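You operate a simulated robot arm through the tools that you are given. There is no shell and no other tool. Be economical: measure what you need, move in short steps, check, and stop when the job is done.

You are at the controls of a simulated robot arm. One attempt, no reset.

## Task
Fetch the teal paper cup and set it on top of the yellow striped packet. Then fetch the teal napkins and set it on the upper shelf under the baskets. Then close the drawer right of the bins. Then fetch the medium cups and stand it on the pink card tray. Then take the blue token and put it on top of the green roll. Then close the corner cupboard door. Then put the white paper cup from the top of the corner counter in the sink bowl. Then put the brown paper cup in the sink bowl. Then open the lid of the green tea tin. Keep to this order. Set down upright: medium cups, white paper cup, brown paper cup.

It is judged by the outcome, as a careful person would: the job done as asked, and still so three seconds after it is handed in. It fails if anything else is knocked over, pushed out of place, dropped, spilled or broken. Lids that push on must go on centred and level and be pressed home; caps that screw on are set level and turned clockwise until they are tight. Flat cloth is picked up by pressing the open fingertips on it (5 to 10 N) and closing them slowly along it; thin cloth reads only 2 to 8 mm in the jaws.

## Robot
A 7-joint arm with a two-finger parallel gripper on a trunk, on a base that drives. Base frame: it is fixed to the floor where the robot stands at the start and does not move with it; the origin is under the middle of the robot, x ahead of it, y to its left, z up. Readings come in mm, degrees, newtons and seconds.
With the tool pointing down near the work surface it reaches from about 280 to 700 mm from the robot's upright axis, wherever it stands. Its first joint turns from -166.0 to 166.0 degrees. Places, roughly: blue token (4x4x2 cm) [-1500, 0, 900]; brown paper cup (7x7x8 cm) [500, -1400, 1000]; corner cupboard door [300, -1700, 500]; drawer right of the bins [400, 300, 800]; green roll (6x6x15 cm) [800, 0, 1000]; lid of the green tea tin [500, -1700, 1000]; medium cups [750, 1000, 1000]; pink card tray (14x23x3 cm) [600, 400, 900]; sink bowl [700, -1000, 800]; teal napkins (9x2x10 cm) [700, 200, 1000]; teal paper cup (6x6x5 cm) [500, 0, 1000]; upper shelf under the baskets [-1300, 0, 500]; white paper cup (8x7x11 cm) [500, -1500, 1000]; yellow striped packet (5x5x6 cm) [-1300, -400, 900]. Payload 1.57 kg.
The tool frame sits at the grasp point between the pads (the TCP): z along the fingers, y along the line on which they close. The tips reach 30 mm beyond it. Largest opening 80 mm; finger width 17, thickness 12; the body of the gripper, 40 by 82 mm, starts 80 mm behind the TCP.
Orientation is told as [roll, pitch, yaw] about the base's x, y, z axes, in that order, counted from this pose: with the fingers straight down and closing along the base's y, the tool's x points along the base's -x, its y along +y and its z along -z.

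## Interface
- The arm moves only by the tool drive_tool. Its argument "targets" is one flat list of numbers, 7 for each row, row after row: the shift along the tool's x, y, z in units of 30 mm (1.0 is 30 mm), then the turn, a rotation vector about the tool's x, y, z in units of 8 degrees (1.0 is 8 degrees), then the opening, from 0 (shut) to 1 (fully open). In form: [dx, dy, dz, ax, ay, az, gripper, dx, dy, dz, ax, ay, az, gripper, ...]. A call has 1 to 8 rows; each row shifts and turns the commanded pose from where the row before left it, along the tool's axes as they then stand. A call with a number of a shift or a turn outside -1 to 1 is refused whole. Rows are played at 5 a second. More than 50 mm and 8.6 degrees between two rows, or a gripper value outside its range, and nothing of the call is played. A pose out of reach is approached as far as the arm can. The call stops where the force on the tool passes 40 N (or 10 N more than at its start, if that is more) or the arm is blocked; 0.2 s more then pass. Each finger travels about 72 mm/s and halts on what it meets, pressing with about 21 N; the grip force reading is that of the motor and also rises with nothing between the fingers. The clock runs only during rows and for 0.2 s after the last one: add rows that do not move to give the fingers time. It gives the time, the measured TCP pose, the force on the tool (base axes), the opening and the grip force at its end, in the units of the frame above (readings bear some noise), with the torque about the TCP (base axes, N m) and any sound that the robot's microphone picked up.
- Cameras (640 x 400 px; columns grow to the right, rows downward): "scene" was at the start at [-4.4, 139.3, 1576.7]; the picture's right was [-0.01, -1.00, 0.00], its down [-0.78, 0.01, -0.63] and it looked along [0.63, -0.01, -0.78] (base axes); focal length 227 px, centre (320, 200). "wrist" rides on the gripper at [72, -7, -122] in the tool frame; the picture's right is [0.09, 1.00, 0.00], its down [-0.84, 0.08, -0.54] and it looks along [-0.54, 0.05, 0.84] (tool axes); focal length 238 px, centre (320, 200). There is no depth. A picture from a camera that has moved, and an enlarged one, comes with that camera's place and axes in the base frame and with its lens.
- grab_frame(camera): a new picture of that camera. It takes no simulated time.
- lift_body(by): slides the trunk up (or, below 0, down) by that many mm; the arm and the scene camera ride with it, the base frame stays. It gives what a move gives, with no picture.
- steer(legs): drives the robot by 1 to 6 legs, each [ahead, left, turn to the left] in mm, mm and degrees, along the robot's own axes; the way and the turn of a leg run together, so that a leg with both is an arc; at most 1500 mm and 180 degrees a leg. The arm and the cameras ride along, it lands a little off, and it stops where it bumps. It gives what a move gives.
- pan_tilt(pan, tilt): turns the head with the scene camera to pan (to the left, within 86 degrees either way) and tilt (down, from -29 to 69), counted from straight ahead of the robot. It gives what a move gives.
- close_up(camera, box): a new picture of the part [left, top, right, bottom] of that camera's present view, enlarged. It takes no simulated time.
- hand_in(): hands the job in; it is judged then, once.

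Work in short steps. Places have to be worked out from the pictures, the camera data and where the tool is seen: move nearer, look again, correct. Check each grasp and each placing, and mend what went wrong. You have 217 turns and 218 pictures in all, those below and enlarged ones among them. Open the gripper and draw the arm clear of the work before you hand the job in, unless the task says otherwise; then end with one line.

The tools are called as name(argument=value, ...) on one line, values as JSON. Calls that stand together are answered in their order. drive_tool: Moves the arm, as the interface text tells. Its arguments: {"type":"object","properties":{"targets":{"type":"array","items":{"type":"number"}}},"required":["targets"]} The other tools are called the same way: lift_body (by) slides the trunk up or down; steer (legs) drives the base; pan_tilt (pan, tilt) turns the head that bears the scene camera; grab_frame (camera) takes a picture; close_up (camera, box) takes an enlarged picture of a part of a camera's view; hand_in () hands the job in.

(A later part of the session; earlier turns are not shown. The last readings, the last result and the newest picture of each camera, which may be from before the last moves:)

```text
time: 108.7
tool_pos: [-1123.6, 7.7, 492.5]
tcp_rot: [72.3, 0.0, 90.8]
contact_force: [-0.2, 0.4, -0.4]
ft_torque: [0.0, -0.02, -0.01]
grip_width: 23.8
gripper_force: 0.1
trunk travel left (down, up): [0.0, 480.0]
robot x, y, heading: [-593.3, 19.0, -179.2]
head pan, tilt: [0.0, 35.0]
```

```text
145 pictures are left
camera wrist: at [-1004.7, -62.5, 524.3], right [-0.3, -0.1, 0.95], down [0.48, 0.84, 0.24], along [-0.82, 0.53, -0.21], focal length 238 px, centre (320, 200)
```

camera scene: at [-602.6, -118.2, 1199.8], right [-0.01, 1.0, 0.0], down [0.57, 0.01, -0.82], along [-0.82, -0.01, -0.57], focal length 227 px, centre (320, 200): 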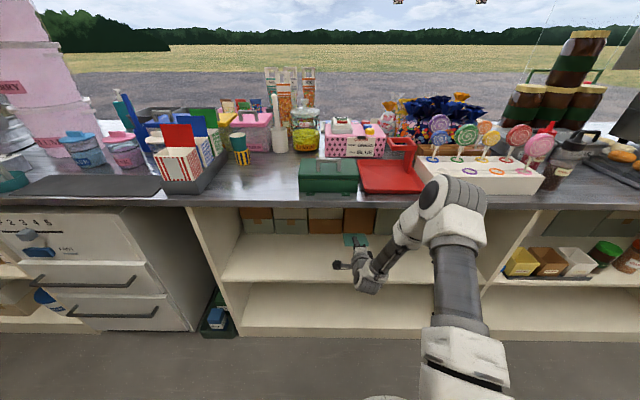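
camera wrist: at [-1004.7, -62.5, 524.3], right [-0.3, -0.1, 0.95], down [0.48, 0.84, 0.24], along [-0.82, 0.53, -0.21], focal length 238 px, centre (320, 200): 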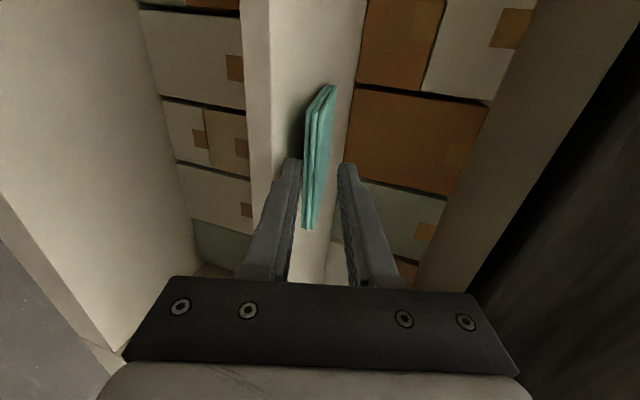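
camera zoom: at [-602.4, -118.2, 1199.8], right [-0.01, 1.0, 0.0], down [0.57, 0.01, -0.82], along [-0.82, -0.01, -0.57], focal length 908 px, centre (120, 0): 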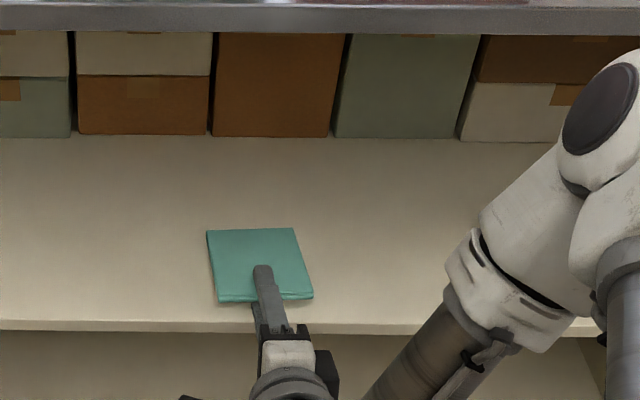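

The pack was dragged along toward the shelf edge. I'll re-grip its rear edge, carry it back in 75 mm, and release again with less overlap.

drive_tool(targets=[0, 0, 0, 0, 0, 0, 0.1, 0, 0, 0, 0, 0, 0, 0, 0, 0, 0, 0, 0, 0, 0, 0, 0.309, 0.951, 0, 0, 0, 0, 0, 0.309, 0.951, 0, 0, 0, 0, 0, 0.18, 0.5, 0, 0, 0, 0])

close_up(camera="scene", box=[290, 200, 450, 300])

grab_frame(camera="wrist")

```text
time: 110.1
tool_pos: [-1201.7, 6.4, 493.3]
tcp_rot: [72.5, 0.0, 90.8]
contact_force: [0.7, -0.1, 2.7]
ft_torque: [0.07, 0.24, -0.08]
grip_width: 10.0
gripper_force: 11.6
trunk travel left (down, up): [0.0, 480.0]
robot x, y, heading: [-597.6, 19.0, -179.0]
head pan, tilt: [0.0, 35.0]
```

```text
4.00 times, centred on (370, 250) of scene
camera zoom: at [-602.1, -118.1, 1199.8], right [-0.01, 1.0, 0.0], down [0.57, 0.01, -0.82], along [-0.82, -0.01, -0.57], focal length 908 px, centre (120, 0)
```

zoom: 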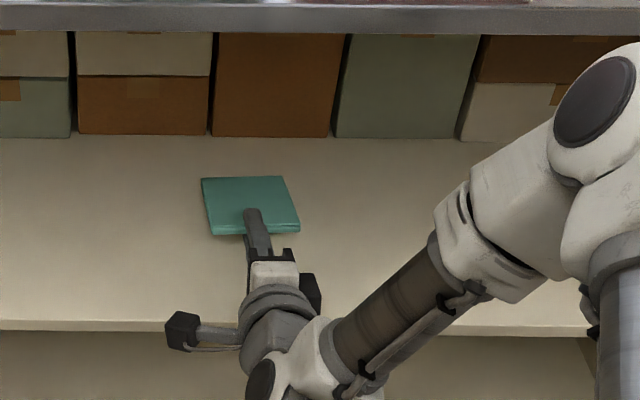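

```text
143 pictures are left
camera wrist: at [-1082.0, -63.9, 525.2], right [-0.3, -0.1, 0.95], down [0.48, 0.84, 0.24], along [-0.82, 0.53, -0.21], focal length 238 px, centre (320, 200)
```

wrist: 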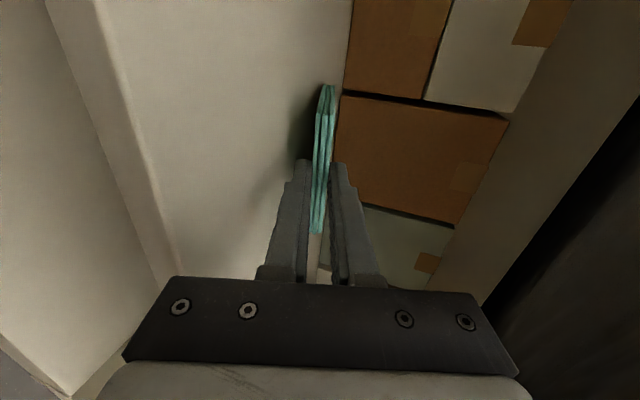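

It's well in now, with only its rear part gripped. Open and withdraw again.

drive_tool(targets=[0, 0, 0, 0, 0, 0, 0.18, 0, 0.05, 0, 0, 0, 0, 0.28, 0, 0, 0, 0, 0, 0, 0.28, 0, -0.309, -0.951, 0, 0, 0, 0.28, 0, -0.309, -0.951, 0, 0, 0, 0.28, 0, -0.309, -0.951, 0, 0, 0, 0.28])

close_up(camera="scene", box=[290, 200, 450, 300])

grab_frame(camera="wrist")

```text
time: 111.5
tool_pos: [-1111.1, 6.7, 493.1]
tcp_rot: [72.4, 0.0, 90.8]
contact_force: [0.3, 0.5, -0.2]
ft_torque: [-0.01, -0.04, 0.03]
grip_width: 22.4
gripper_force: 0.1
trunk travel left (down, up): [0.0, 480.0]
robot x, y, heading: [-597.4, 23.7, -179.3]
head pan, tilt: [0.0, 35.0]
```

```text
4.00 times, centred on (370, 250) of scene
camera zoom: at [-602.4, -118.2, 1199.8], right [-0.01, 1.0, 0.0], down [0.57, 0.01, -0.82], along [-0.82, -0.01, -0.57], focal length 908 px, centre (120, 0)
```

zoom: 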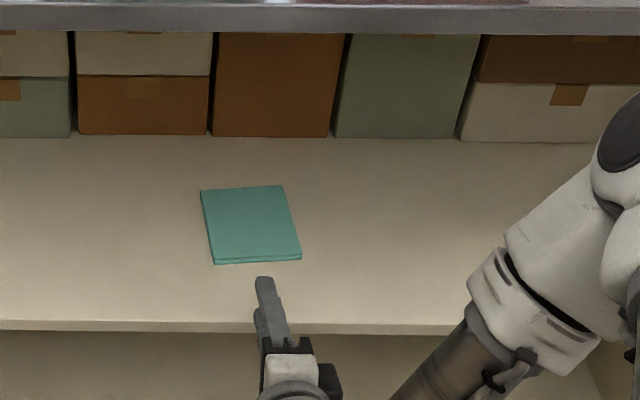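

```text
141 pictures are left
camera wrist: at [-992.2, -62.1, 525.1], right [-0.3, -0.1, 0.95], down [0.48, 0.84, 0.24], along [-0.82, 0.53, -0.21], focal length 238 px, centre (320, 200)
```

wrist: 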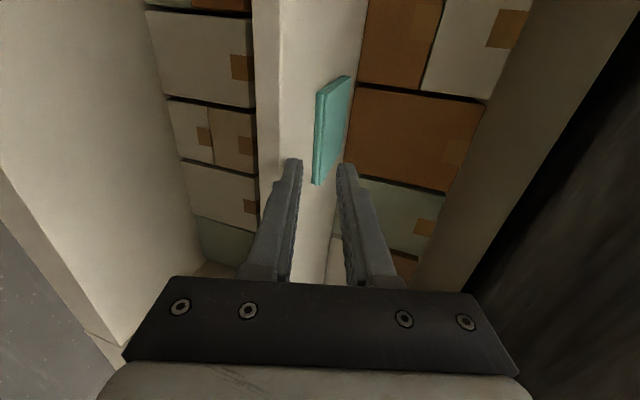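

Task 2 is done: the pack lies flat, well on the shelf. I'll back out, raise the trunk, and turn to the open drawer.

steer(legs=[[-340, 0, 0]])

lift_body(by=420)

steer(legs=[[0, 0, 180], [0, 300, 0]])

pan_tilt(pan=0, tilt=45)

grab_frame(camera="scene")

grab_frame(camera="wrist")

```text
time: 114.3
tool_pos: [-775.5, 13.7, 495.1]
tcp_rot: [72.4, 0.0, 90.6]
contact_force: [1.1, 0.3, 0.3]
ft_torque: [0.01, -0.04, 0.03]
grip_width: 22.5
gripper_force: 0.0
trunk travel left (down, up): [0.0, 480.0]
robot x, y, heading: [-262.4, 27.6, -179.3]
head pan, tilt: [0.0, 35.0]
```

```text
refused: 420 is not a number from -400 to 400
```

```text
time: 127.1
tool_pos: [253.7, 337.0, 494.5]
tcp_rot: [72.4, 0.0, -89.2]
contact_force: [-0.4, 0.1, 0.8]
ft_torque: [-0.01, 0.01, 0.02]
grip_width: 22.4
gripper_force: 0.2
trunk travel left (down, up): [0.0, 480.0]
robot x, y, heading: [-262.1, 322.8, 0.7]
head pan, tilt: [0.0, 35.0]
```

```text
time: 127.8
tool_pos: [253.3, 338.1, 494.0]
tcp_rot: [72.4, 0.0, -89.3]
contact_force: [0.1, 0.3, -0.3]
ft_torque: [0.03, -0.03, 0.01]
grip_width: 22.4
gripper_force: 0.0
trunk travel left (down, up): [0.0, 480.0]
robot x, y, heading: [-261.2, 324.3, 0.7]
head pan, tilt: [0.0, 45.0]
```

```text
140 pictures are left
camera scene: at [-263.8, 464.1, 1185.0], right [0.01, -1.0, 0.0], down [-0.71, -0.01, -0.71], along [0.71, 0.01, -0.71], focal length 227 px, centre (320, 200)
```

scene: 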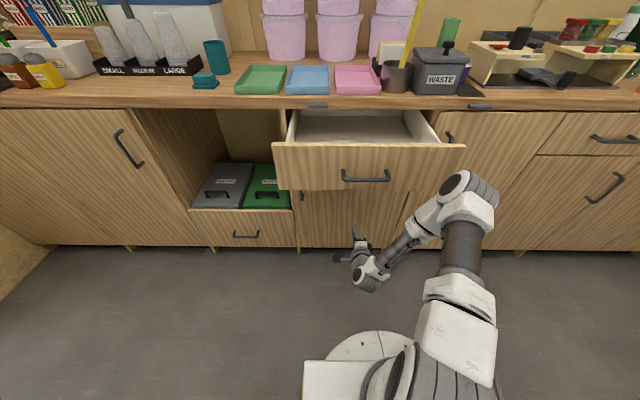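

```text
139 pictures are left
camera wrist: at [135.0, 408.3, 525.1], right [0.3, 0.1, 0.95], down [-0.48, -0.84, 0.24], along [0.82, -0.53, -0.21], focal length 238 px, centre (320, 200)
```

wrist: 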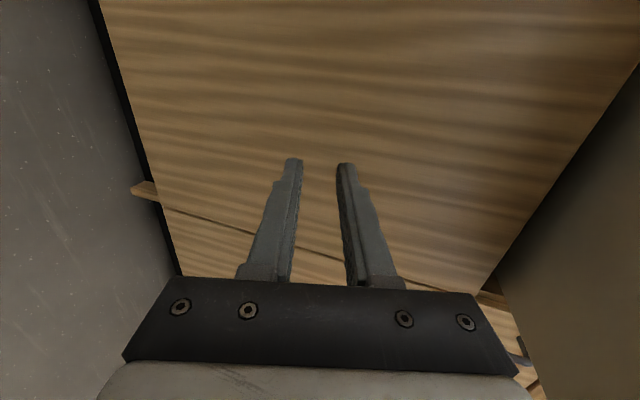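

The lift call was refused because the limit is 400 per call, so the arm swung under the drawer. It made no contact. I'll back off, raise the trunk, and line up with the drawer panel to the right of its handle (panel x≈200, z 760–885).

steer(legs=[[-220, 0, 0], [0, -88, 0]])

lift_body(by=340)

drive_tool(targets=[0, 0, 0, 0, 0, 0, 0, 0, 0, 0, 0, 0, 0, 0])

grab_frame(camera="scene")

grab_frame(camera="wrist")

```text
time: 130.8
tool_pos: [33.9, 246.2, 495.0]
tcp_rot: [72.5, 0.0, -89.4]
contact_force: [0.6, 0.3, -0.4]
ft_torque: [0.02, 0.01, -0.04]
grip_width: 22.5
gripper_force: 0.1
trunk travel left (down, up): [0.0, 480.0]
robot x, y, heading: [-482.0, 231.7, 0.7]
head pan, tilt: [0.0, 45.0]
```

```text
time: 134.1
tool_pos: [33.4, 248.1, 833.4]
tcp_rot: [72.5, 0.0, -89.2]
contact_force: [0.6, -0.3, -0.1]
ft_torque: [-0.01, 0.0, -0.01]
grip_width: 22.4
gripper_force: 0.0
trunk travel left (down, up): [-340.0, 140.0]
robot x, y, heading: [-481.5, 231.9, 0.8]
head pan, tilt: [0.0, 45.0]
```

```text
time: 134.7
tool_pos: [32.7, 247.5, 834.8]
tcp_rot: [72.4, 0.0, -89.3]
contact_force: [-0.7, 0.7, 0.2]
ft_torque: [0.0, -0.03, -0.01]
grip_width: 0.0
gripper_force: 21.4
trunk travel left (down, up): [-340.0, 140.0]
robot x, y, heading: [-484.5, 236.7, 0.6]
head pan, tilt: [0.0, 45.0]
```

```text
138 pictures are left
camera scene: at [-483.5, 374.0, 1524.9], right [0.01, -1.0, 0.0], down [-0.71, -0.01, -0.71], along [0.71, 0.01, -0.71], focal length 227 px, centre (320, 200)
```

scene: 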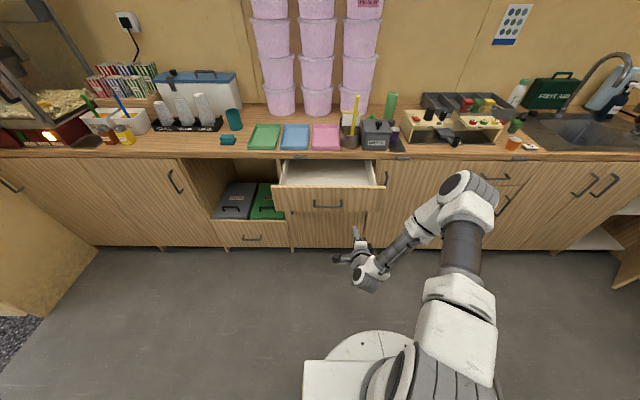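

```text
137 pictures are left
camera wrist: at [-84.7, 317.7, 865.1], right [0.3, 0.1, 0.95], down [-0.48, -0.84, 0.24], along [0.82, -0.53, -0.21], focal length 238 px, centre (320, 200)
```

wrist: 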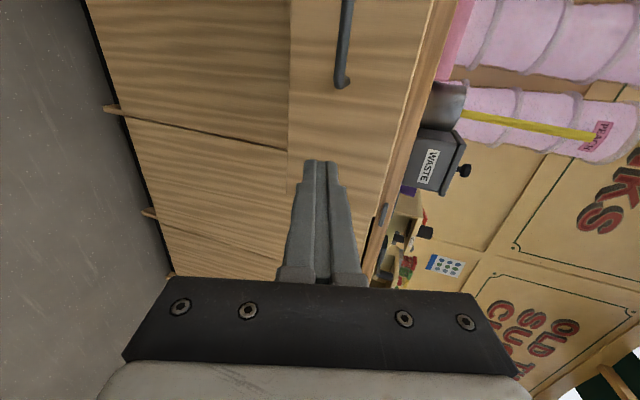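

The fingertips point at the panel beside the handle. I'll drive 100 mm forward, then push with the arm.

steer(legs=[[100, 0, 0]])

drive_tool(targets=[0, 0.309, 0.951, 0, 0, 0, 0, 0, 0.309, 0.951, 0, 0, 0, 0, 0, 0.309, 0.951, 0, 0, 0, 0, 0, 0.309, 0.951, 0, 0, 0, 0])

grab_frame(camera="scene")

```text
time: 136.0
tool_pos: [130.9, 246.9, 833.9]
tcp_rot: [72.5, 0.0, -89.4]
contact_force: [0.5, 0.1, 0.0]
ft_torque: [0.01, 0.05, 0.0]
grip_width: 0.1
gripper_force: 21.2
trunk travel left (down, up): [-340.0, 140.0]
robot x, y, heading: [-386.6, 233.2, 0.5]
head pan, tilt: [0.0, 45.0]
```

```text
time: 137.0
tool_pos: [252.7, 250.1, 836.1]
tcp_rot: [72.2, 0.1, -89.4]
contact_force: [0.4, -0.1, -0.2]
ft_torque: [0.02, 0.01, 0.01]
grip_width: 0.0
gripper_force: 21.2
trunk travel left (down, up): [-340.0, 140.0]
robot x, y, heading: [-383.3, 237.3, 0.7]
head pan, tilt: [0.0, 45.0]
```

```text
136 pictures are left
camera scene: at [-385.0, 375.2, 1524.9], right [0.01, -1.0, 0.0], down [-0.71, -0.01, -0.71], along [0.71, 0.01, -0.71], focal length 227 px, centre (320, 200)
```

scene: 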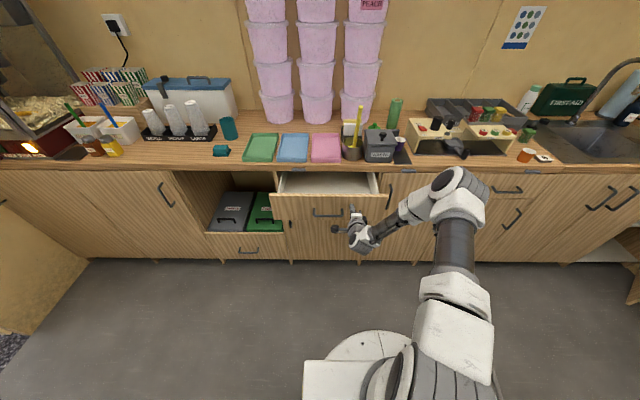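

close_up(camera="scene", box=[250, 150, 410, 250])

```text
4.00 times, centred on (330, 200) of scene
camera zoom: at [-385.0, 375.2, 1524.9], right [0.01, -1.0, 0.0], down [-0.71, -0.01, -0.71], along [0.71, 0.01, -0.71], focal length 908 px, centre (280, 200)
```

zoom: 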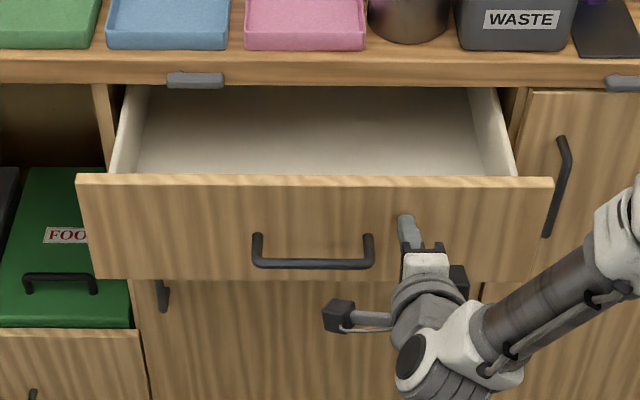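

The fingertip seems to be on the panel, and it slides with little force. I'll drive forward 80 mm to keep pushing.

steer(legs=[[80, 0, 0]])

close_up(camera="scene", box=[250, 150, 410, 250])

```text
time: 138.2
tool_pos: [330.6, 250.8, 834.6]
tcp_rot: [72.4, 0.1, -89.3]
contact_force: [-0.7, -0.2, 1.0]
ft_torque: [0.03, -0.03, 0.01]
grip_width: 0.0
gripper_force: 21.3
trunk travel left (down, up): [-340.0, 140.0]
robot x, y, heading: [-305.9, 237.9, 0.7]
head pan, tilt: [0.0, 45.0]
```

```text
4.00 times, centred on (330, 200) of scene
camera zoom: at [-305.8, 376.1, 1524.9], right [0.01, -1.0, 0.0], down [-0.71, -0.01, -0.71], along [0.71, 0.01, -0.71], focal length 908 px, centre (280, 200)
```

zoom: 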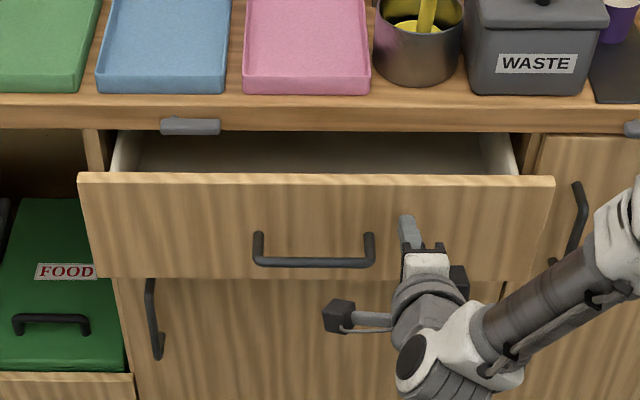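

That works. Driving 60 mm more.

steer(legs=[[60, 0, 0]])

close_up(camera="scene", box=[250, 150, 410, 250])

```text
time: 139.3
tool_pos: [390.0, 252.0, 836.8]
tcp_rot: [72.3, -0.1, -89.4]
contact_force: [-0.2, -0.8, 1.5]
ft_torque: [-0.02, 0.0, 0.04]
grip_width: 0.1
gripper_force: 20.9
trunk travel left (down, up): [-340.0, 140.0]
robot x, y, heading: [-244.5, 237.3, 0.8]
head pan, tilt: [0.0, 45.0]
```

```text
4.00 times, centred on (330, 200) of scene
camera zoom: at [-246.0, 376.9, 1524.9], right [0.01, -1.0, 0.0], down [-0.71, -0.01, -0.71], along [0.71, 0.01, -0.71], focal length 908 px, centre (280, 200)
```

zoom: 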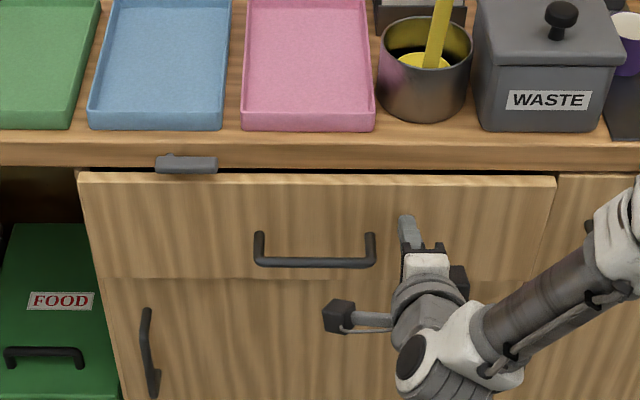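

Nearly closed. I'll push the rest gently with the arm until the force rises.

drive_tool(targets=[0, 0.1, 0.32, 0, 0, 0, 0, 0, 0.1, 0.32, 0, 0, 0, 0, 0, 0.1, 0.32, 0, 0, 0, 0, 0, 0, 0, 0, 0, 0, 0])

close_up(camera="scene", box=[250, 150, 410, 250])

```text
time: 140.1
tool_pos: [408.8, 251.6, 834.7]
tcp_rot: [72.1, 0.0, -89.2]
contact_force: [-26.0, -1.9, 17.7]
ft_torque: [-0.01, -0.59, -0.14]
grip_width: 0.2
gripper_force: 21.1
trunk travel left (down, up): [-340.0, 140.0]
robot x, y, heading: [-248.2, 238.1, 0.6]
head pan, tilt: [0.0, 45.0]
stopped in row 3: the force on the tool passed its limit at 54 N (the readings are from after the stop); the commanded pose is now the measured one
```

```text
4.00 times, centred on (330, 200) of scene
camera zoom: at [-250.5, 376.5, 1525.3], right [0.01, -1.0, 0.0], down [-0.7, -0.01, -0.71], along [0.71, 0.01, -0.7], focal length 908 px, centre (280, 200)
```

zoom: 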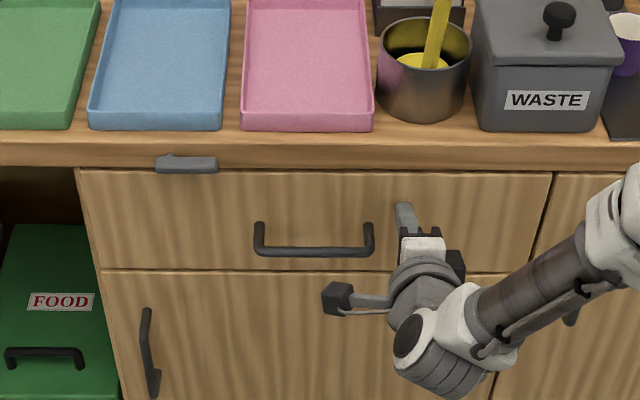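

The drawer is closed flush. I'll back off, straighten the tool to vertical, raise the trunk and drive left toward the cup stacks.

steer(legs=[[-150, 0, 0]])

lift_body(by=140)

drive_tool(targets=[0, 0, 0, 1, 0, 0, 0.5, 0, 0, 0, 1, 0, 0, 0.5, 0, 0, 0, 1, 0, 0, 0.5, 0, 0, 0, 1, 0, 0, 1, 0, 0, 0, 1, 0, 0, 1, 0, 0, 0, 1, 0, 0, 1, 0, 0, 0, 1, 0, 0, 1, 0, 0, 0, 1, 0, 0, 1])

drive_tool(targets=[0, -1, -1, 1, 0, 0, 1, 0, -1, -1, 0, 0, 0, 1, 0, -1, -1, 0, 0, 0, 1, 0, -1, -1, 0, 0, 0, 1, 0, -1, -1, 0, 0, 0, 1, 0, -1, -1, 0, 0, 0, 1])

steer(legs=[[320, 650, 0]])

grab_frame(camera="scene")

```text
time: 141.7
tool_pos: [262.4, 249.6, 832.2]
tcp_rot: [71.8, 0.0, -89.2]
contact_force: [-0.4, -0.6, 0.6]
ft_torque: [-0.01, -0.02, -0.01]
grip_width: 0.0
gripper_force: 20.5
trunk travel left (down, up): [-340.0, 140.0]
robot x, y, heading: [-396.1, 235.0, 0.6]
head pan, tilt: [0.0, 45.0]
```

```text
time: 143.3
tool_pos: [262.8, 250.4, 971.8]
tcp_rot: [71.8, 0.0, -89.4]
contact_force: [0.0, 0.2, 0.6]
ft_torque: [-0.03, 0.0, 0.01]
grip_width: 0.0
gripper_force: 21.0
trunk travel left (down, up): [-480.0, 0.0]
robot x, y, heading: [-397.6, 237.5, 0.5]
head pan, tilt: [0.0, 45.0]
```

```text
time: 145.2
tool_pos: [263.4, 249.8, 972.6]
tcp_rot: [7.8, 0.0, -89.3]
contact_force: [-0.2, 0.0, 0.1]
ft_torque: [-0.03, 0.02, -0.01]
grip_width: 79.8
gripper_force: 0.2
trunk travel left (down, up): [-480.0, 0.0]
robot x, y, heading: [-398.0, 233.0, 0.3]
head pan, tilt: [0.0, 45.0]
```

```text
time: 146.6
tool_pos: [76.6, 246.8, 1148.8]
tcp_rot: [-0.1, 0.1, -89.4]
contact_force: [0.2, -0.4, -0.1]
ft_torque: [0.01, -0.01, 0.0]
grip_width: 80.3
gripper_force: 0.1
trunk travel left (down, up): [-480.0, 0.0]
robot x, y, heading: [-394.6, 234.8, 0.9]
head pan, tilt: [0.0, 45.0]
```

```text
time: 151.9
tool_pos: [394.2, 903.3, 1149.8]
tcp_rot: [-0.1, 0.0, -89.3]
contact_force: [0.1, -0.6, -0.2]
ft_torque: [0.02, 0.0, 0.0]
grip_width: 79.9
gripper_force: 0.1
trunk travel left (down, up): [-480.0, 0.0]
robot x, y, heading: [-80.3, 891.1, 0.5]
head pan, tilt: [0.0, 45.0]
```

```text
131 pictures are left
camera scene: at [-81.5, 1030.3, 1664.9], right [0.01, -1.0, 0.0], down [-0.71, -0.01, -0.71], along [0.71, 0.01, -0.71], focal length 227 px, centre (320, 200)
```

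scene: 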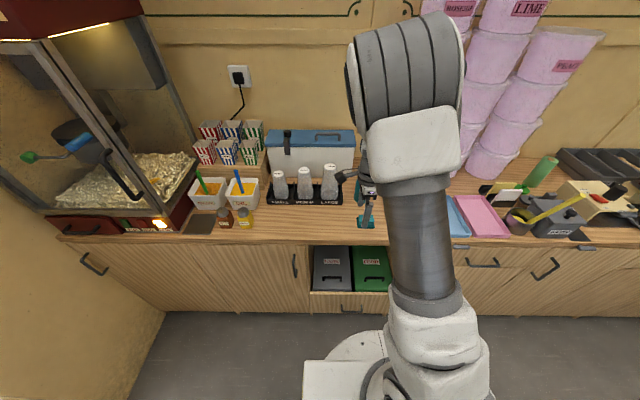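

close_up(camera="scene", box=[250, 130, 370, 220])

grab_frame(camera="wrist")

```text
4.44 times, centred on (310, 175) of scene
camera zoom: at [-81.5, 1030.3, 1664.9], right [0.01, -1.0, 0.0], down [-0.71, -0.01, -0.71], along [0.71, 0.01, -0.71], focal length 1008 px, centre (364, 311)
```

zoom: 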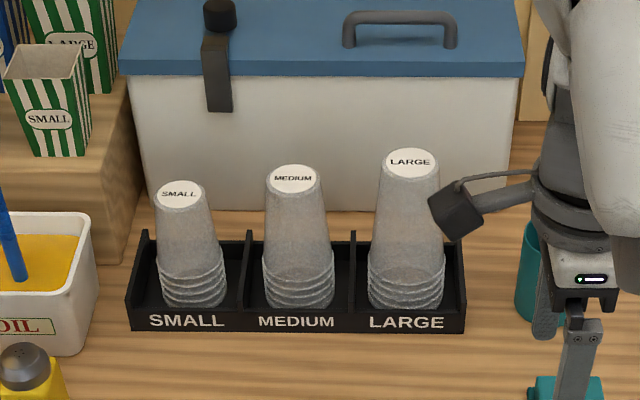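

```text
129 pictures are left
camera wrist: at [386.6, 975.1, 1271.7], right [0.99, 0.1, 0.0], down [0.09, -0.84, 0.54], along [0.05, -0.54, -0.84], focal length 238 px, centre (320, 200)
```

wrist: 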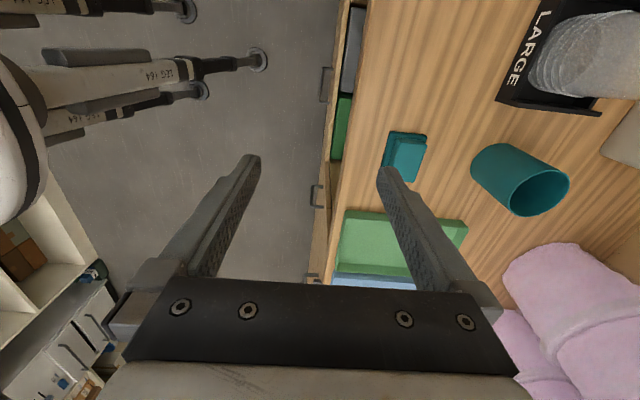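

The medium stack stands vertically at about (725, 1113), top z≈1045. I'll drive in front of it and look from above.

steer(legs=[[140, 195, 0]])

drive_tool(targets=[0, 1, 0, 0, 0, 0, 1, 0, 1, 0, 0, 0, 0, 1, 0, 1, 0, 0, 0, 0, 1, 0, 1, 0, 0, 0, 0, 1])

grab_frame(camera="scene")

grab_frame(camera="wrist")

```text
time: 153.9
tool_pos: [529.8, 1095.6, 1148.8]
tcp_rot: [-0.2, -0.1, -89.5]
contact_force: [-0.8, -0.2, -0.1]
ft_torque: [-0.03, 0.0, 0.0]
grip_width: 80.0
gripper_force: 0.1
trunk travel left (down, up): [-480.0, 0.0]
robot x, y, heading: [54.5, 1083.3, 0.5]
head pan, tilt: [0.0, 45.0]
```

```text
time: 154.9
tool_pos: [649.1, 1098.2, 1148.5]
tcp_rot: [-0.2, 0.1, -89.4]
contact_force: [0.0, 0.0, 0.2]
ft_torque: [-0.01, 0.01, 0.02]
grip_width: 80.3
gripper_force: 0.0
trunk travel left (down, up): [-480.0, 0.0]
robot x, y, heading: [54.7, 1081.3, 0.6]
head pan, tilt: [0.0, 45.0]
```

```text
128 pictures are left
camera scene: at [55.3, 1224.3, 1664.9], right [0.01, -1.0, 0.0], down [-0.71, -0.01, -0.71], along [0.71, 0.01, -0.71], focal length 227 px, centre (320, 200)
```

scene: 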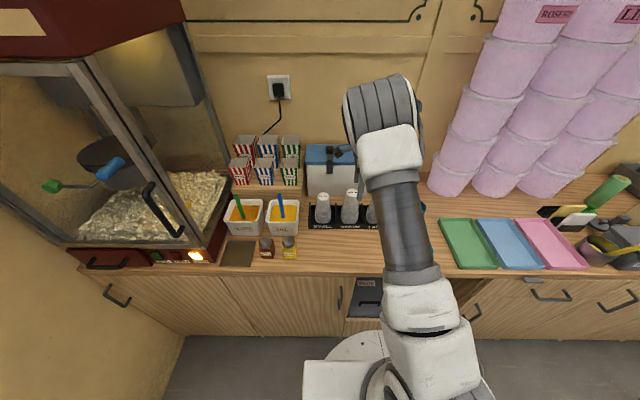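

```text
127 pictures are left
camera wrist: at [643.1, 1169.6, 1270.8], right [0.99, 0.1, 0.0], down [0.09, -0.84, 0.54], along [0.05, -0.54, -0.84], focal length 238 px, centre (320, 200)
```

wrist: 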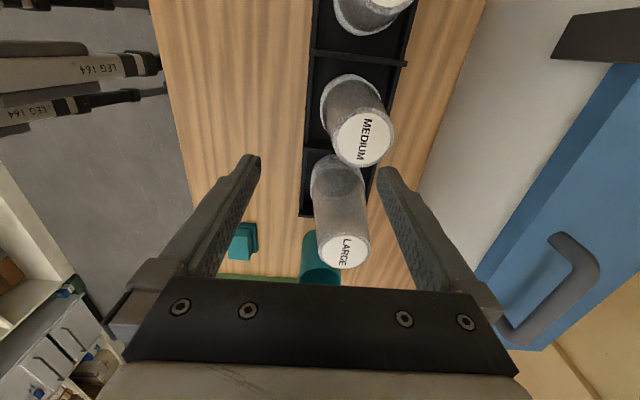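

Using both views, the medium stack's axis is at (688, 1108) with its top at about 1070. I'll move over it and descend part way.

drive_tool(targets=[0.33, 0.65, 0, 0, 0, 0, 1, 0, 0.65, 0, 0, 0, 0, 1, 0, 0, 0.8, 0, 0, 0, 1, 0, 0, 0.8, 0, 0, 0, 1])

grab_frame(camera="wrist")

```text
time: 155.9
tool_pos: [688.3, 1108.1, 1100.2]
tcp_rot: [-0.2, 0.0, -89.3]
contact_force: [-0.6, -0.1, -0.4]
ft_torque: [0.01, 0.02, -0.01]
grip_width: 79.7
gripper_force: 0.1
trunk travel left (down, up): [-480.0, 0.0]
robot x, y, heading: [55.8, 1084.7, 0.6]
head pan, tilt: [0.0, 45.0]
```

```text
126 pictures are left
camera wrist: at [681.7, 1180.4, 1222.4], right [0.99, 0.1, 0.0], down [0.09, -0.84, 0.54], along [0.05, -0.54, -0.84], focal length 238 px, centre (320, 200)
```

wrist: 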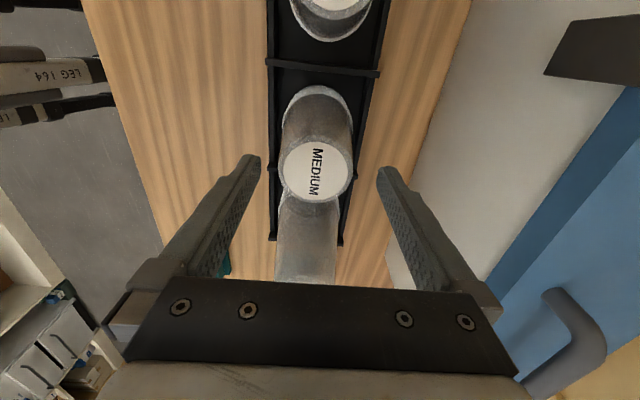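

Centred. I'll go down 85 mm and close.

drive_tool(targets=[0, 0, 1, 0, 0, 0, 1, 0, 0, 1, 0, 0, 0, 1, 0, 0, 0.83, 0, 0, 0, 1, 0, 0, 0, 0, 0, 0, 0.9, 0, 0, 0, 0, 0, 0, 0.75, 0, 0, 0, 0, 0, 0, 0.6, 0, 0, 0, 0, 0, 0, 0.5, 0, 0, 0, 0, 0, 0, 0.5])

grab_frame(camera="wrist")

```text
time: 157.8
tool_pos: [686.1, 1109.1, 1016.0]
tcp_rot: [-0.1, 0.1, -89.4]
contact_force: [0.2, 0.0, 0.0]
ft_torque: [0.04, -0.04, 0.01]
grip_width: 66.3
gripper_force: 21.1
trunk travel left (down, up): [-480.0, 0.0]
robot x, y, heading: [51.8, 1083.9, 0.7]
head pan, tilt: [0.0, 45.0]
```

```text
125 pictures are left
camera wrist: at [680.9, 1180.4, 1138.4], right [0.99, 0.1, 0.0], down [0.09, -0.84, 0.54], along [0.05, -0.54, -0.84], focal length 238 px, centre (320, 200)
```

wrist: 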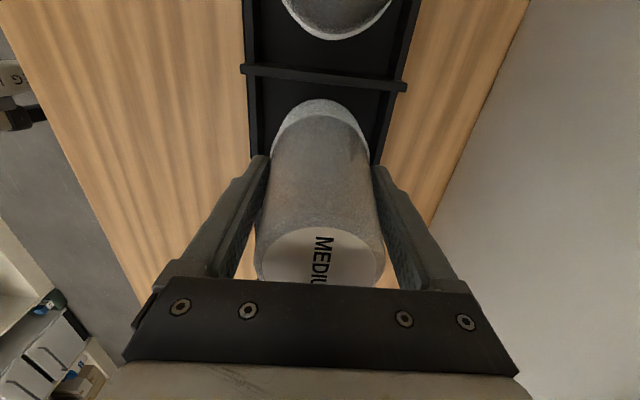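

Gripped at 66 mm. Lifting.

drive_tool(targets=[0, 0, -0.3, 0, 0, 0, 0.5, 0, 0, -0.7, 0, 0, 0, 0.5, 0, 0, -1, 0, 0, 0, 0.5, 0, 0, -1, 0, 0, 0, 0.5, 0, 0, -1, 0, 0, 0, 0.5, 0, 0, -1, 0, 0, 0, 0.5, 0, 0, -1, 0, 0, 0, 0.5, 0, 0, -0.8, 0, 0, 0, 0.5])

grab_frame(camera="wrist")

grab_frame(camera="scene")

```text
time: 159.6
tool_pos: [687.4, 1107.9, 1219.3]
tcp_rot: [-0.2, 0.0, -89.4]
contact_force: [0.1, -0.2, 0.1]
ft_torque: [0.0, -0.01, -0.02]
grip_width: 66.1
gripper_force: 21.0
trunk travel left (down, up): [-480.0, 0.0]
robot x, y, heading: [54.5, 1086.5, 0.5]
head pan, tilt: [0.0, 45.0]
```

```text
124 pictures are left
camera wrist: at [681.1, 1180.5, 1342.6], right [0.99, 0.1, 0.0], down [0.09, -0.84, 0.54], along [0.05, -0.54, -0.84], focal length 238 px, centre (320, 200)
```

wrist: 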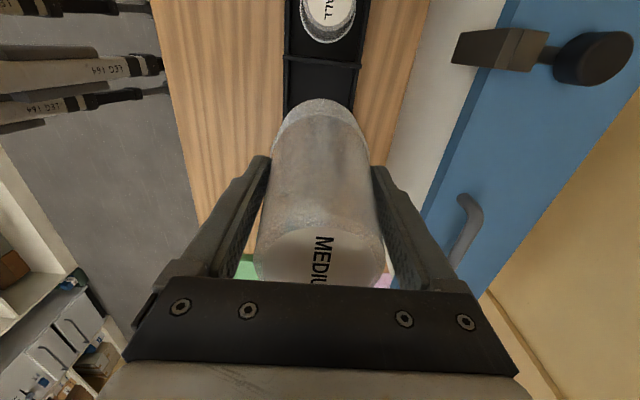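

```text
123 pictures are left
camera scene: at [54.9, 1224.3, 1664.9], right [0.01, -1.0, 0.0], down [-0.71, -0.01, -0.71], along [0.71, 0.01, -0.71], focal length 227 px, centre (320, 200)
```

scene: 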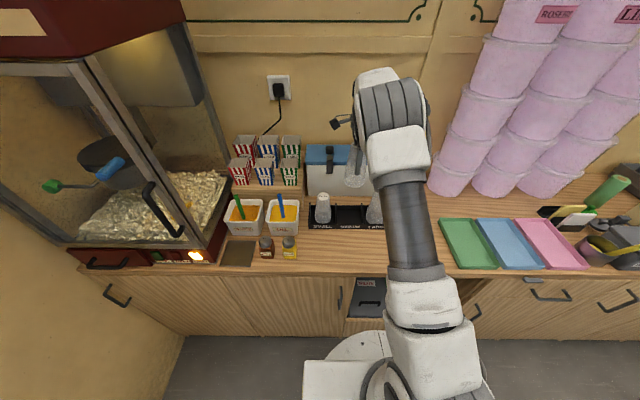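

The whole stack is lifted cleanly. I'll pull in the arm, back off a little, and drive right to the pink tray.

drive_tool(targets=[0, -1, 0, 0, 0, 0, 0.5, 0, -1, 0, 0, 0, 0, 0.5, 0, -1, 0, 0, 0, 0, 0.5, 0, -1, 0, 0, 0, 0, 0.5])

steer(legs=[[-100, 0, 0], [0, -620, 0]])

grab_frame(camera="scene")

grab_frame(camera="wrist")

```text
time: 160.6
tool_pos: [567.4, 1105.9, 1221.0]
tcp_rot: [-0.1, 0.0, -89.5]
contact_force: [-0.1, 0.1, -0.3]
ft_torque: [0.01, 0.01, 0.02]
grip_width: 65.8
gripper_force: 21.3
trunk travel left (down, up): [-480.0, 0.0]
robot x, y, heading: [51.4, 1082.1, 0.3]
head pan, tilt: [0.0, 45.0]
```

```text
time: 166.5
tool_pos: [477.4, 498.4, 1219.9]
tcp_rot: [0.0, 0.0, -88.8]
contact_force: [0.2, -0.1, -0.6]
ft_torque: [0.03, -0.04, 0.01]
grip_width: 65.7
gripper_force: 20.8
trunk travel left (down, up): [-480.0, 0.0]
robot x, y, heading: [-31.8, 470.4, 1.2]
head pan, tilt: [0.0, 45.0]
```

```text
122 pictures are left
camera scene: at [-37.4, 610.3, 1664.9], right [0.02, -1.0, 0.0], down [-0.71, -0.01, -0.71], along [0.71, 0.01, -0.71], focal length 227 px, centre (320, 200)
```

scene: 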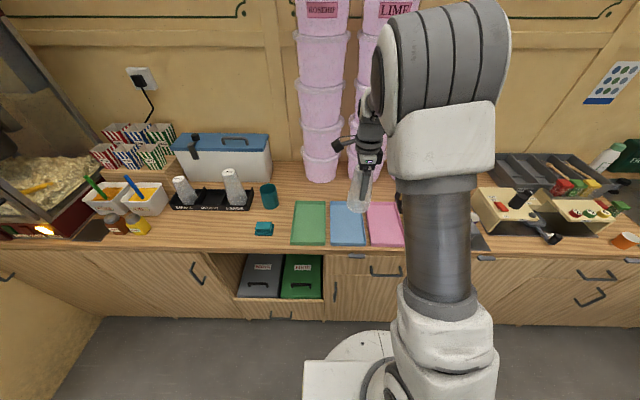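

```text
121 pictures are left
camera wrist: at [469.7, 569.8, 1343.2], right [0.99, 0.11, 0.0], down [0.1, -0.84, 0.54], along [0.06, -0.54, -0.84], focal length 238 px, centre (320, 200)
```

wrist: 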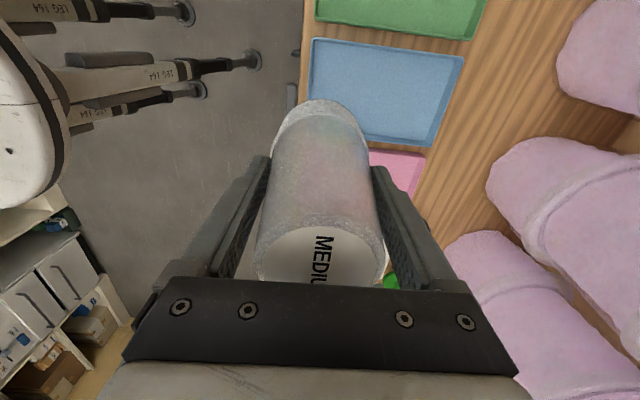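

The pink tray spans about x 461–681 and y 270–410. I'll move the stack over (590, 345) at height and look.

drive_tool(targets=[-0.85, 0.63, 0, 0, 0, 0, 0.5, -0.85, 0.63, 0, 0, 0, 0, 0.5, -0.85, 0.63, 0, 0, 0, 0, 0.5, -0.85, 0.63, 0, 0, 0, 0, 0.5, -0.85, 0.63, 0, 0, 0, 0, 0.5, -0.85, 0.63, 0, 0, 0, 0, 0.5, 0, 0, 1, 0, 0, 0, 0.5])

grab_frame(camera="scene")

grab_frame(camera="wrist")

```text
time: 168.1
tool_pos: [595.1, 347.2, 1190.1]
tcp_rot: [-0.2, 0.1, -88.8]
contact_force: [-1.2, 0.0, -0.5]
ft_torque: [-0.04, -0.02, 0.02]
grip_width: 65.9
gripper_force: 20.8
trunk travel left (down, up): [-480.0, 0.0]
robot x, y, heading: [-34.5, 468.5, 1.1]
head pan, tilt: [0.0, 45.0]
```

```text
120 pictures are left
camera scene: at [-37.2, 610.4, 1665.0], right [0.02, -1.0, 0.0], down [-0.71, -0.01, -0.71], along [0.71, 0.01, -0.71], focal length 227 px, centre (320, 200)
```

scene: 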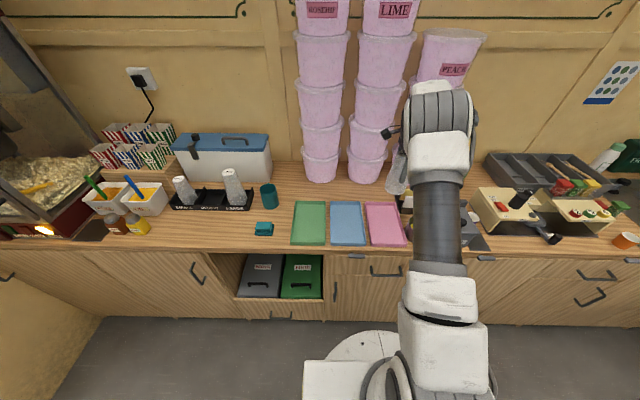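

```text
119 pictures are left
camera wrist: at [586.9, 419.2, 1312.9], right [0.99, 0.11, 0.0], down [0.1, -0.84, 0.54], along [0.06, -0.54, -0.84], focal length 238 px, centre (320, 200)
```

wrist: 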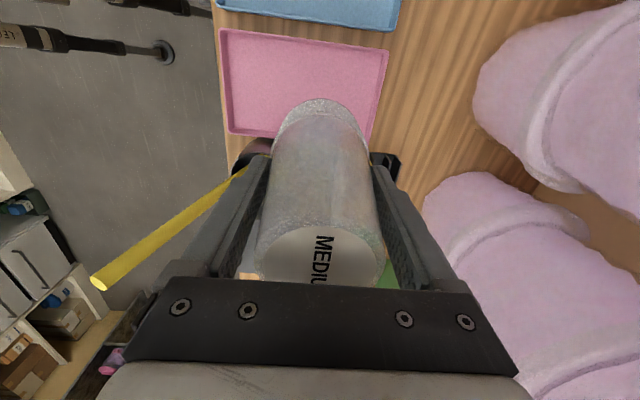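

The tray centre from both views is about (569, 350), and the stack is well inside. I'll shift slightly and descend to just above.

drive_tool(targets=[0.1, -0.4, 1, 0, 0, 0, 0.5, 0, 0, 1, 0, 0, 0, 0.5, 0, 0, 1, 0, 0, 0, 0.5, 0, 0, 1, 0, 0, 0, 0.5, 0, 0, 0.8, 0, 0, 0, 0.5, 0, 0, 0, 0, 0, 0, 0.5])

grab_frame(camera="wrist")

close_up(camera="scene", box=[350, 160, 450, 260])

```text
time: 169.5
tool_pos: [580.7, 351.5, 1046.3]
tcp_rot: [-0.1, 0.0, -88.8]
contact_force: [-0.5, 0.5, -0.7]
ft_torque: [-0.01, -0.01, 0.0]
grip_width: 65.7
gripper_force: 20.8
trunk travel left (down, up): [-480.0, 0.0]
robot x, y, heading: [-32.4, 470.4, 1.3]
head pan, tilt: [0.0, 45.0]
```

```text
118 pictures are left
camera wrist: at [573.6, 422.2, 1168.5], right [0.99, 0.11, 0.0], down [0.1, -0.84, 0.54], along [0.06, -0.54, -0.84], focal length 238 px, centre (320, 200)
```

wrist: 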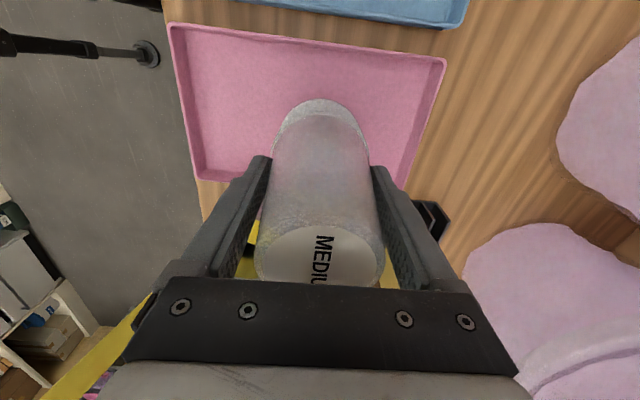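

```text
4.00 times, centred on (400, 210) of scene
camera zoom: at [-37.3, 610.5, 1664.9], right [0.02, -1.0, 0.0], down [-0.71, -0.01, -0.71], along [0.71, 0.01, -0.71], focal length 908 px, centre (0, 160)
```

zoom: 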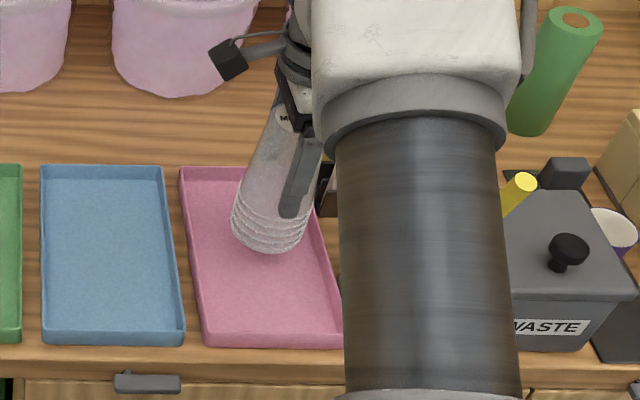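

Well within the tray. Lowering the rest in small steps.

drive_tool(targets=[0, 0, 0.5, 0, 0, 0, 0.5, 0, 0, 0, 0, 0, 0, 0.5])

drive_tool(targets=[0, 0, 0.2, 0, 0, 0, 0.5, 0, 0, 0, 0, 0, 0, 0.5])

drive_tool(targets=[0, 0, 0.13, 0, 0, 0, 0.5, 0, 0, 0, 0, 0, 0, 0.5])

drive_tool(targets=[0, 0, 0.1, 0, 0, 0, 0.5, 0, 0, 0, 0, 0, 0, 0.5])

```text
time: 170.1
tool_pos: [580.5, 350.4, 1030.4]
tcp_rot: [-0.2, 0.0, -88.8]
contact_force: [0.1, -1.4, -0.8]
ft_torque: [0.0, 0.01, -0.05]
grip_width: 65.8
gripper_force: 21.0
trunk travel left (down, up): [-480.0, 0.0]
robot x, y, heading: [-35.2, 473.1, 1.1]
head pan, tilt: [0.0, 45.0]
```

```text
time: 170.7
tool_pos: [581.7, 350.4, 1024.5]
tcp_rot: [-0.2, 0.0, -88.9]
contact_force: [0.0, 0.0, -1.1]
ft_torque: [0.0, 0.01, 0.02]
grip_width: 65.7
gripper_force: 21.3
trunk travel left (down, up): [-480.0, 0.0]
robot x, y, heading: [-35.1, 470.7, 1.4]
head pan, tilt: [0.0, 45.0]
```

```text
time: 171.3
tool_pos: [582.9, 350.7, 1021.6]
tcp_rot: [-0.1, 0.0, -88.8]
contact_force: [0.6, -0.3, -1.3]
ft_torque: [0.02, 0.0, -0.03]
grip_width: 65.4
gripper_force: 20.7
trunk travel left (down, up): [-480.0, 0.0]
robot x, y, heading: [-35.6, 469.5, 1.2]
head pan, tilt: [0.0, 45.0]
```

```text
time: 171.9
tool_pos: [580.7, 351.3, 1019.2]
tcp_rot: [-0.1, -0.1, -88.9]
contact_force: [0.3, 0.1, -0.2]
ft_torque: [0.02, 0.01, 0.0]
grip_width: 65.9
gripper_force: 20.6
trunk travel left (down, up): [-480.0, 0.0]
robot x, y, heading: [-37.2, 469.1, 1.2]
head pan, tilt: [0.0, 45.0]
```

drive_tool(targets=[0, 0, 0.1, 0, 0, 0, 0.5, 0, 0, 0, 0, 0, 0, 0.5])

drive_tool(targets=[0, 0, 0.1, 0, 0, 0, 0.5, 0, 0, 0, 0, 0, 0, 0.5])

drive_tool(targets=[0, 0, 0.1, 0, 0, 0, 0.5, 0, 0, 0, 0, 0, 0, 0.5])

close_up(camera="scene", box=[350, 160, 450, 260])

```text
time: 172.5
tool_pos: [581.3, 349.8, 1015.9]
tcp_rot: [-0.2, 0.1, -88.8]
contact_force: [0.0, 0.7, 0.8]
ft_torque: [0.0, 0.02, -0.02]
grip_width: 65.8
gripper_force: 21.0
trunk travel left (down, up): [-480.0, 0.0]
robot x, y, heading: [-34.4, 472.6, 1.1]
head pan, tilt: [0.0, 45.0]
```

```text
time: 173.1
tool_pos: [581.6, 349.1, 1014.0]
tcp_rot: [0.0, 0.0, -88.8]
contact_force: [-2.6, -0.1, 10.9]
ft_torque: [0.11, 0.15, -0.02]
grip_width: 65.8
gripper_force: 21.1
trunk travel left (down, up): [-480.0, 0.0]
robot x, y, heading: [-34.9, 470.8, 1.2]
head pan, tilt: [0.0, 45.0]
```

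```text
time: 173.7
tool_pos: [581.6, 351.8, 1011.3]
tcp_rot: [0.2, 0.1, -88.8]
contact_force: [1.9, -0.9, 22.4]
ft_torque: [0.01, -0.06, -0.03]
grip_width: 66.2
gripper_force: 20.4
trunk travel left (down, up): [-480.0, 0.0]
robot x, y, heading: [-37.5, 473.8, 0.9]
head pan, tilt: [0.0, 45.0]
```

```text
4.00 times, centred on (400, 210) of scene
camera zoom: at [-39.5, 610.8, 1665.0], right [0.02, -1.0, 0.0], down [-0.71, -0.01, -0.71], along [0.71, 0.01, -0.71], focal length 908 px, centre (0, 160)
```

zoom: 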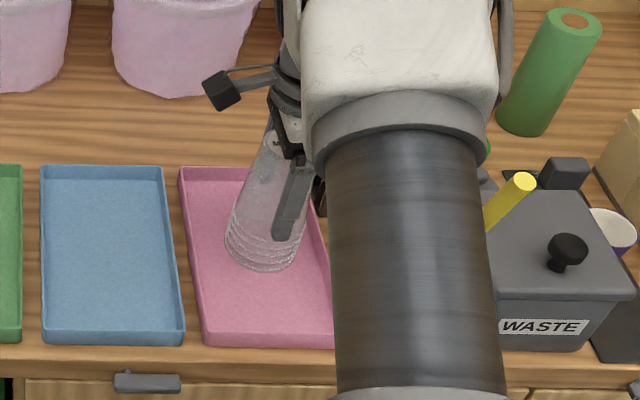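

It's in contact. I'll relieve the pressure and open slowly.

drive_tool(targets=[0, 0, -0.08, 0, 0, 0, 0.7, 0, 0, 0, 0, 0, 0, 0.86, 0, 0, 0, 0, 0, 0, 0.92, 0, 0, 0, 0, 0, 0, 1, 0, 0, 0, 0, 0, 0, 1])

grab_frame(camera="wrist")

```text
time: 174.9
tool_pos: [580.5, 350.4, 1010.9]
tcp_rot: [-0.1, -0.1, -88.8]
contact_force: [-0.8, -0.4, 0.1]
ft_torque: [-0.02, -0.02, -0.01]
grip_width: 80.1
gripper_force: 0.1
trunk travel left (down, up): [-480.0, 0.0]
robot x, y, heading: [-35.3, 470.1, 1.1]
head pan, tilt: [0.0, 45.0]
```

```text
115 pictures are left
camera wrist: at [573.5, 422.0, 1133.9], right [0.99, 0.11, 0.0], down [0.1, -0.84, 0.54], along [0.06, -0.54, -0.84], focal length 238 px, centre (320, 200)
```

wrist: 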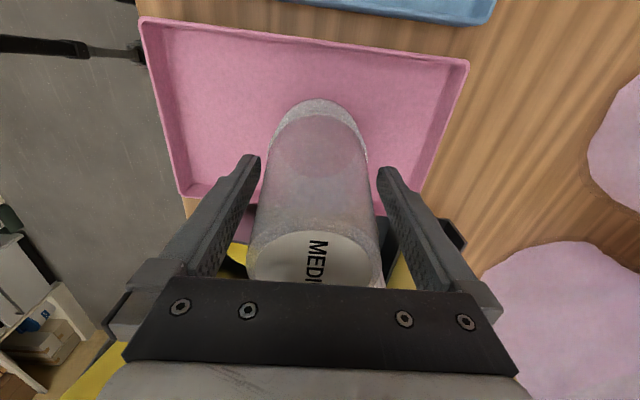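

The stack stands free between the fingers. I'll rise and then retract.

drive_tool(targets=[0, 0, -0.5, 0, 0, 0, 1, 0, 0, -1, 0, 0, 0, 1, 0, 0, -1, 0, 0, 0, 1, 0, 0, -1, 0, 0, 0, 1, 0, 0, -1, 0, 0, 0, 1, 0, 0, -1, 0, 0, 0, 1, 0, 0, -1, 0, 0, 0, 1, 0, 0, -1, 0, 0, 0, 1])

drive_tool(targets=[0.6, -1, 0, 0, 0, 0, 1, 0.6, -1, 0, 0, 0, 0, 1, 0.6, -1, 0, 0, 0, 0, 1, 0.6, -1, 0, 0, 0, 0, 1, 0.6, -1, 0, 0, 0, 0, 1, 0.6, -1, 0, 0, 0, 0, 1])

grab_frame(camera="scene")

```text
time: 176.7
tool_pos: [582.0, 350.2, 1237.1]
tcp_rot: [-0.2, 0.0, -88.7]
contact_force: [-0.7, 0.0, -0.4]
ft_torque: [-0.01, -0.01, 0.04]
grip_width: 80.0
gripper_force: 0.1
trunk travel left (down, up): [-480.0, 0.0]
robot x, y, heading: [-34.9, 468.9, 1.3]
head pan, tilt: [0.0, 45.0]
```

```text
time: 178.1
tool_pos: [400.2, 454.2, 1237.6]
tcp_rot: [0.0, 0.1, -88.8]
contact_force: [-0.8, -0.4, -0.6]
ft_torque: [0.0, -0.03, 0.01]
grip_width: 80.2
gripper_force: 0.0
trunk travel left (down, up): [-480.0, 0.0]
robot x, y, heading: [-38.8, 469.3, 1.2]
head pan, tilt: [0.0, 45.0]
```

```text
114 pictures are left
camera scene: at [-37.9, 610.6, 1664.9], right [0.02, -1.0, 0.0], down [-0.71, -0.01, -0.71], along [0.71, 0.01, -0.71], focal length 227 px, centre (320, 200)
```

scene: 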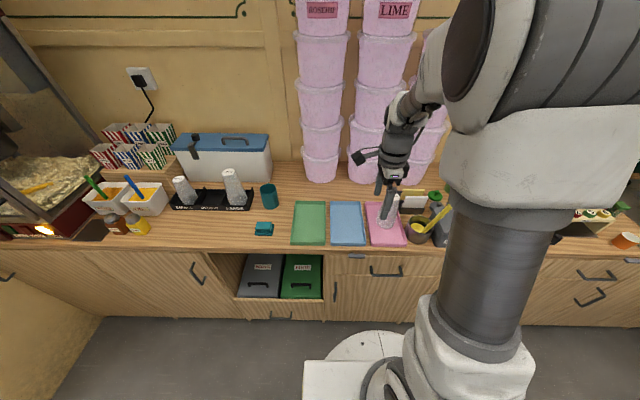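

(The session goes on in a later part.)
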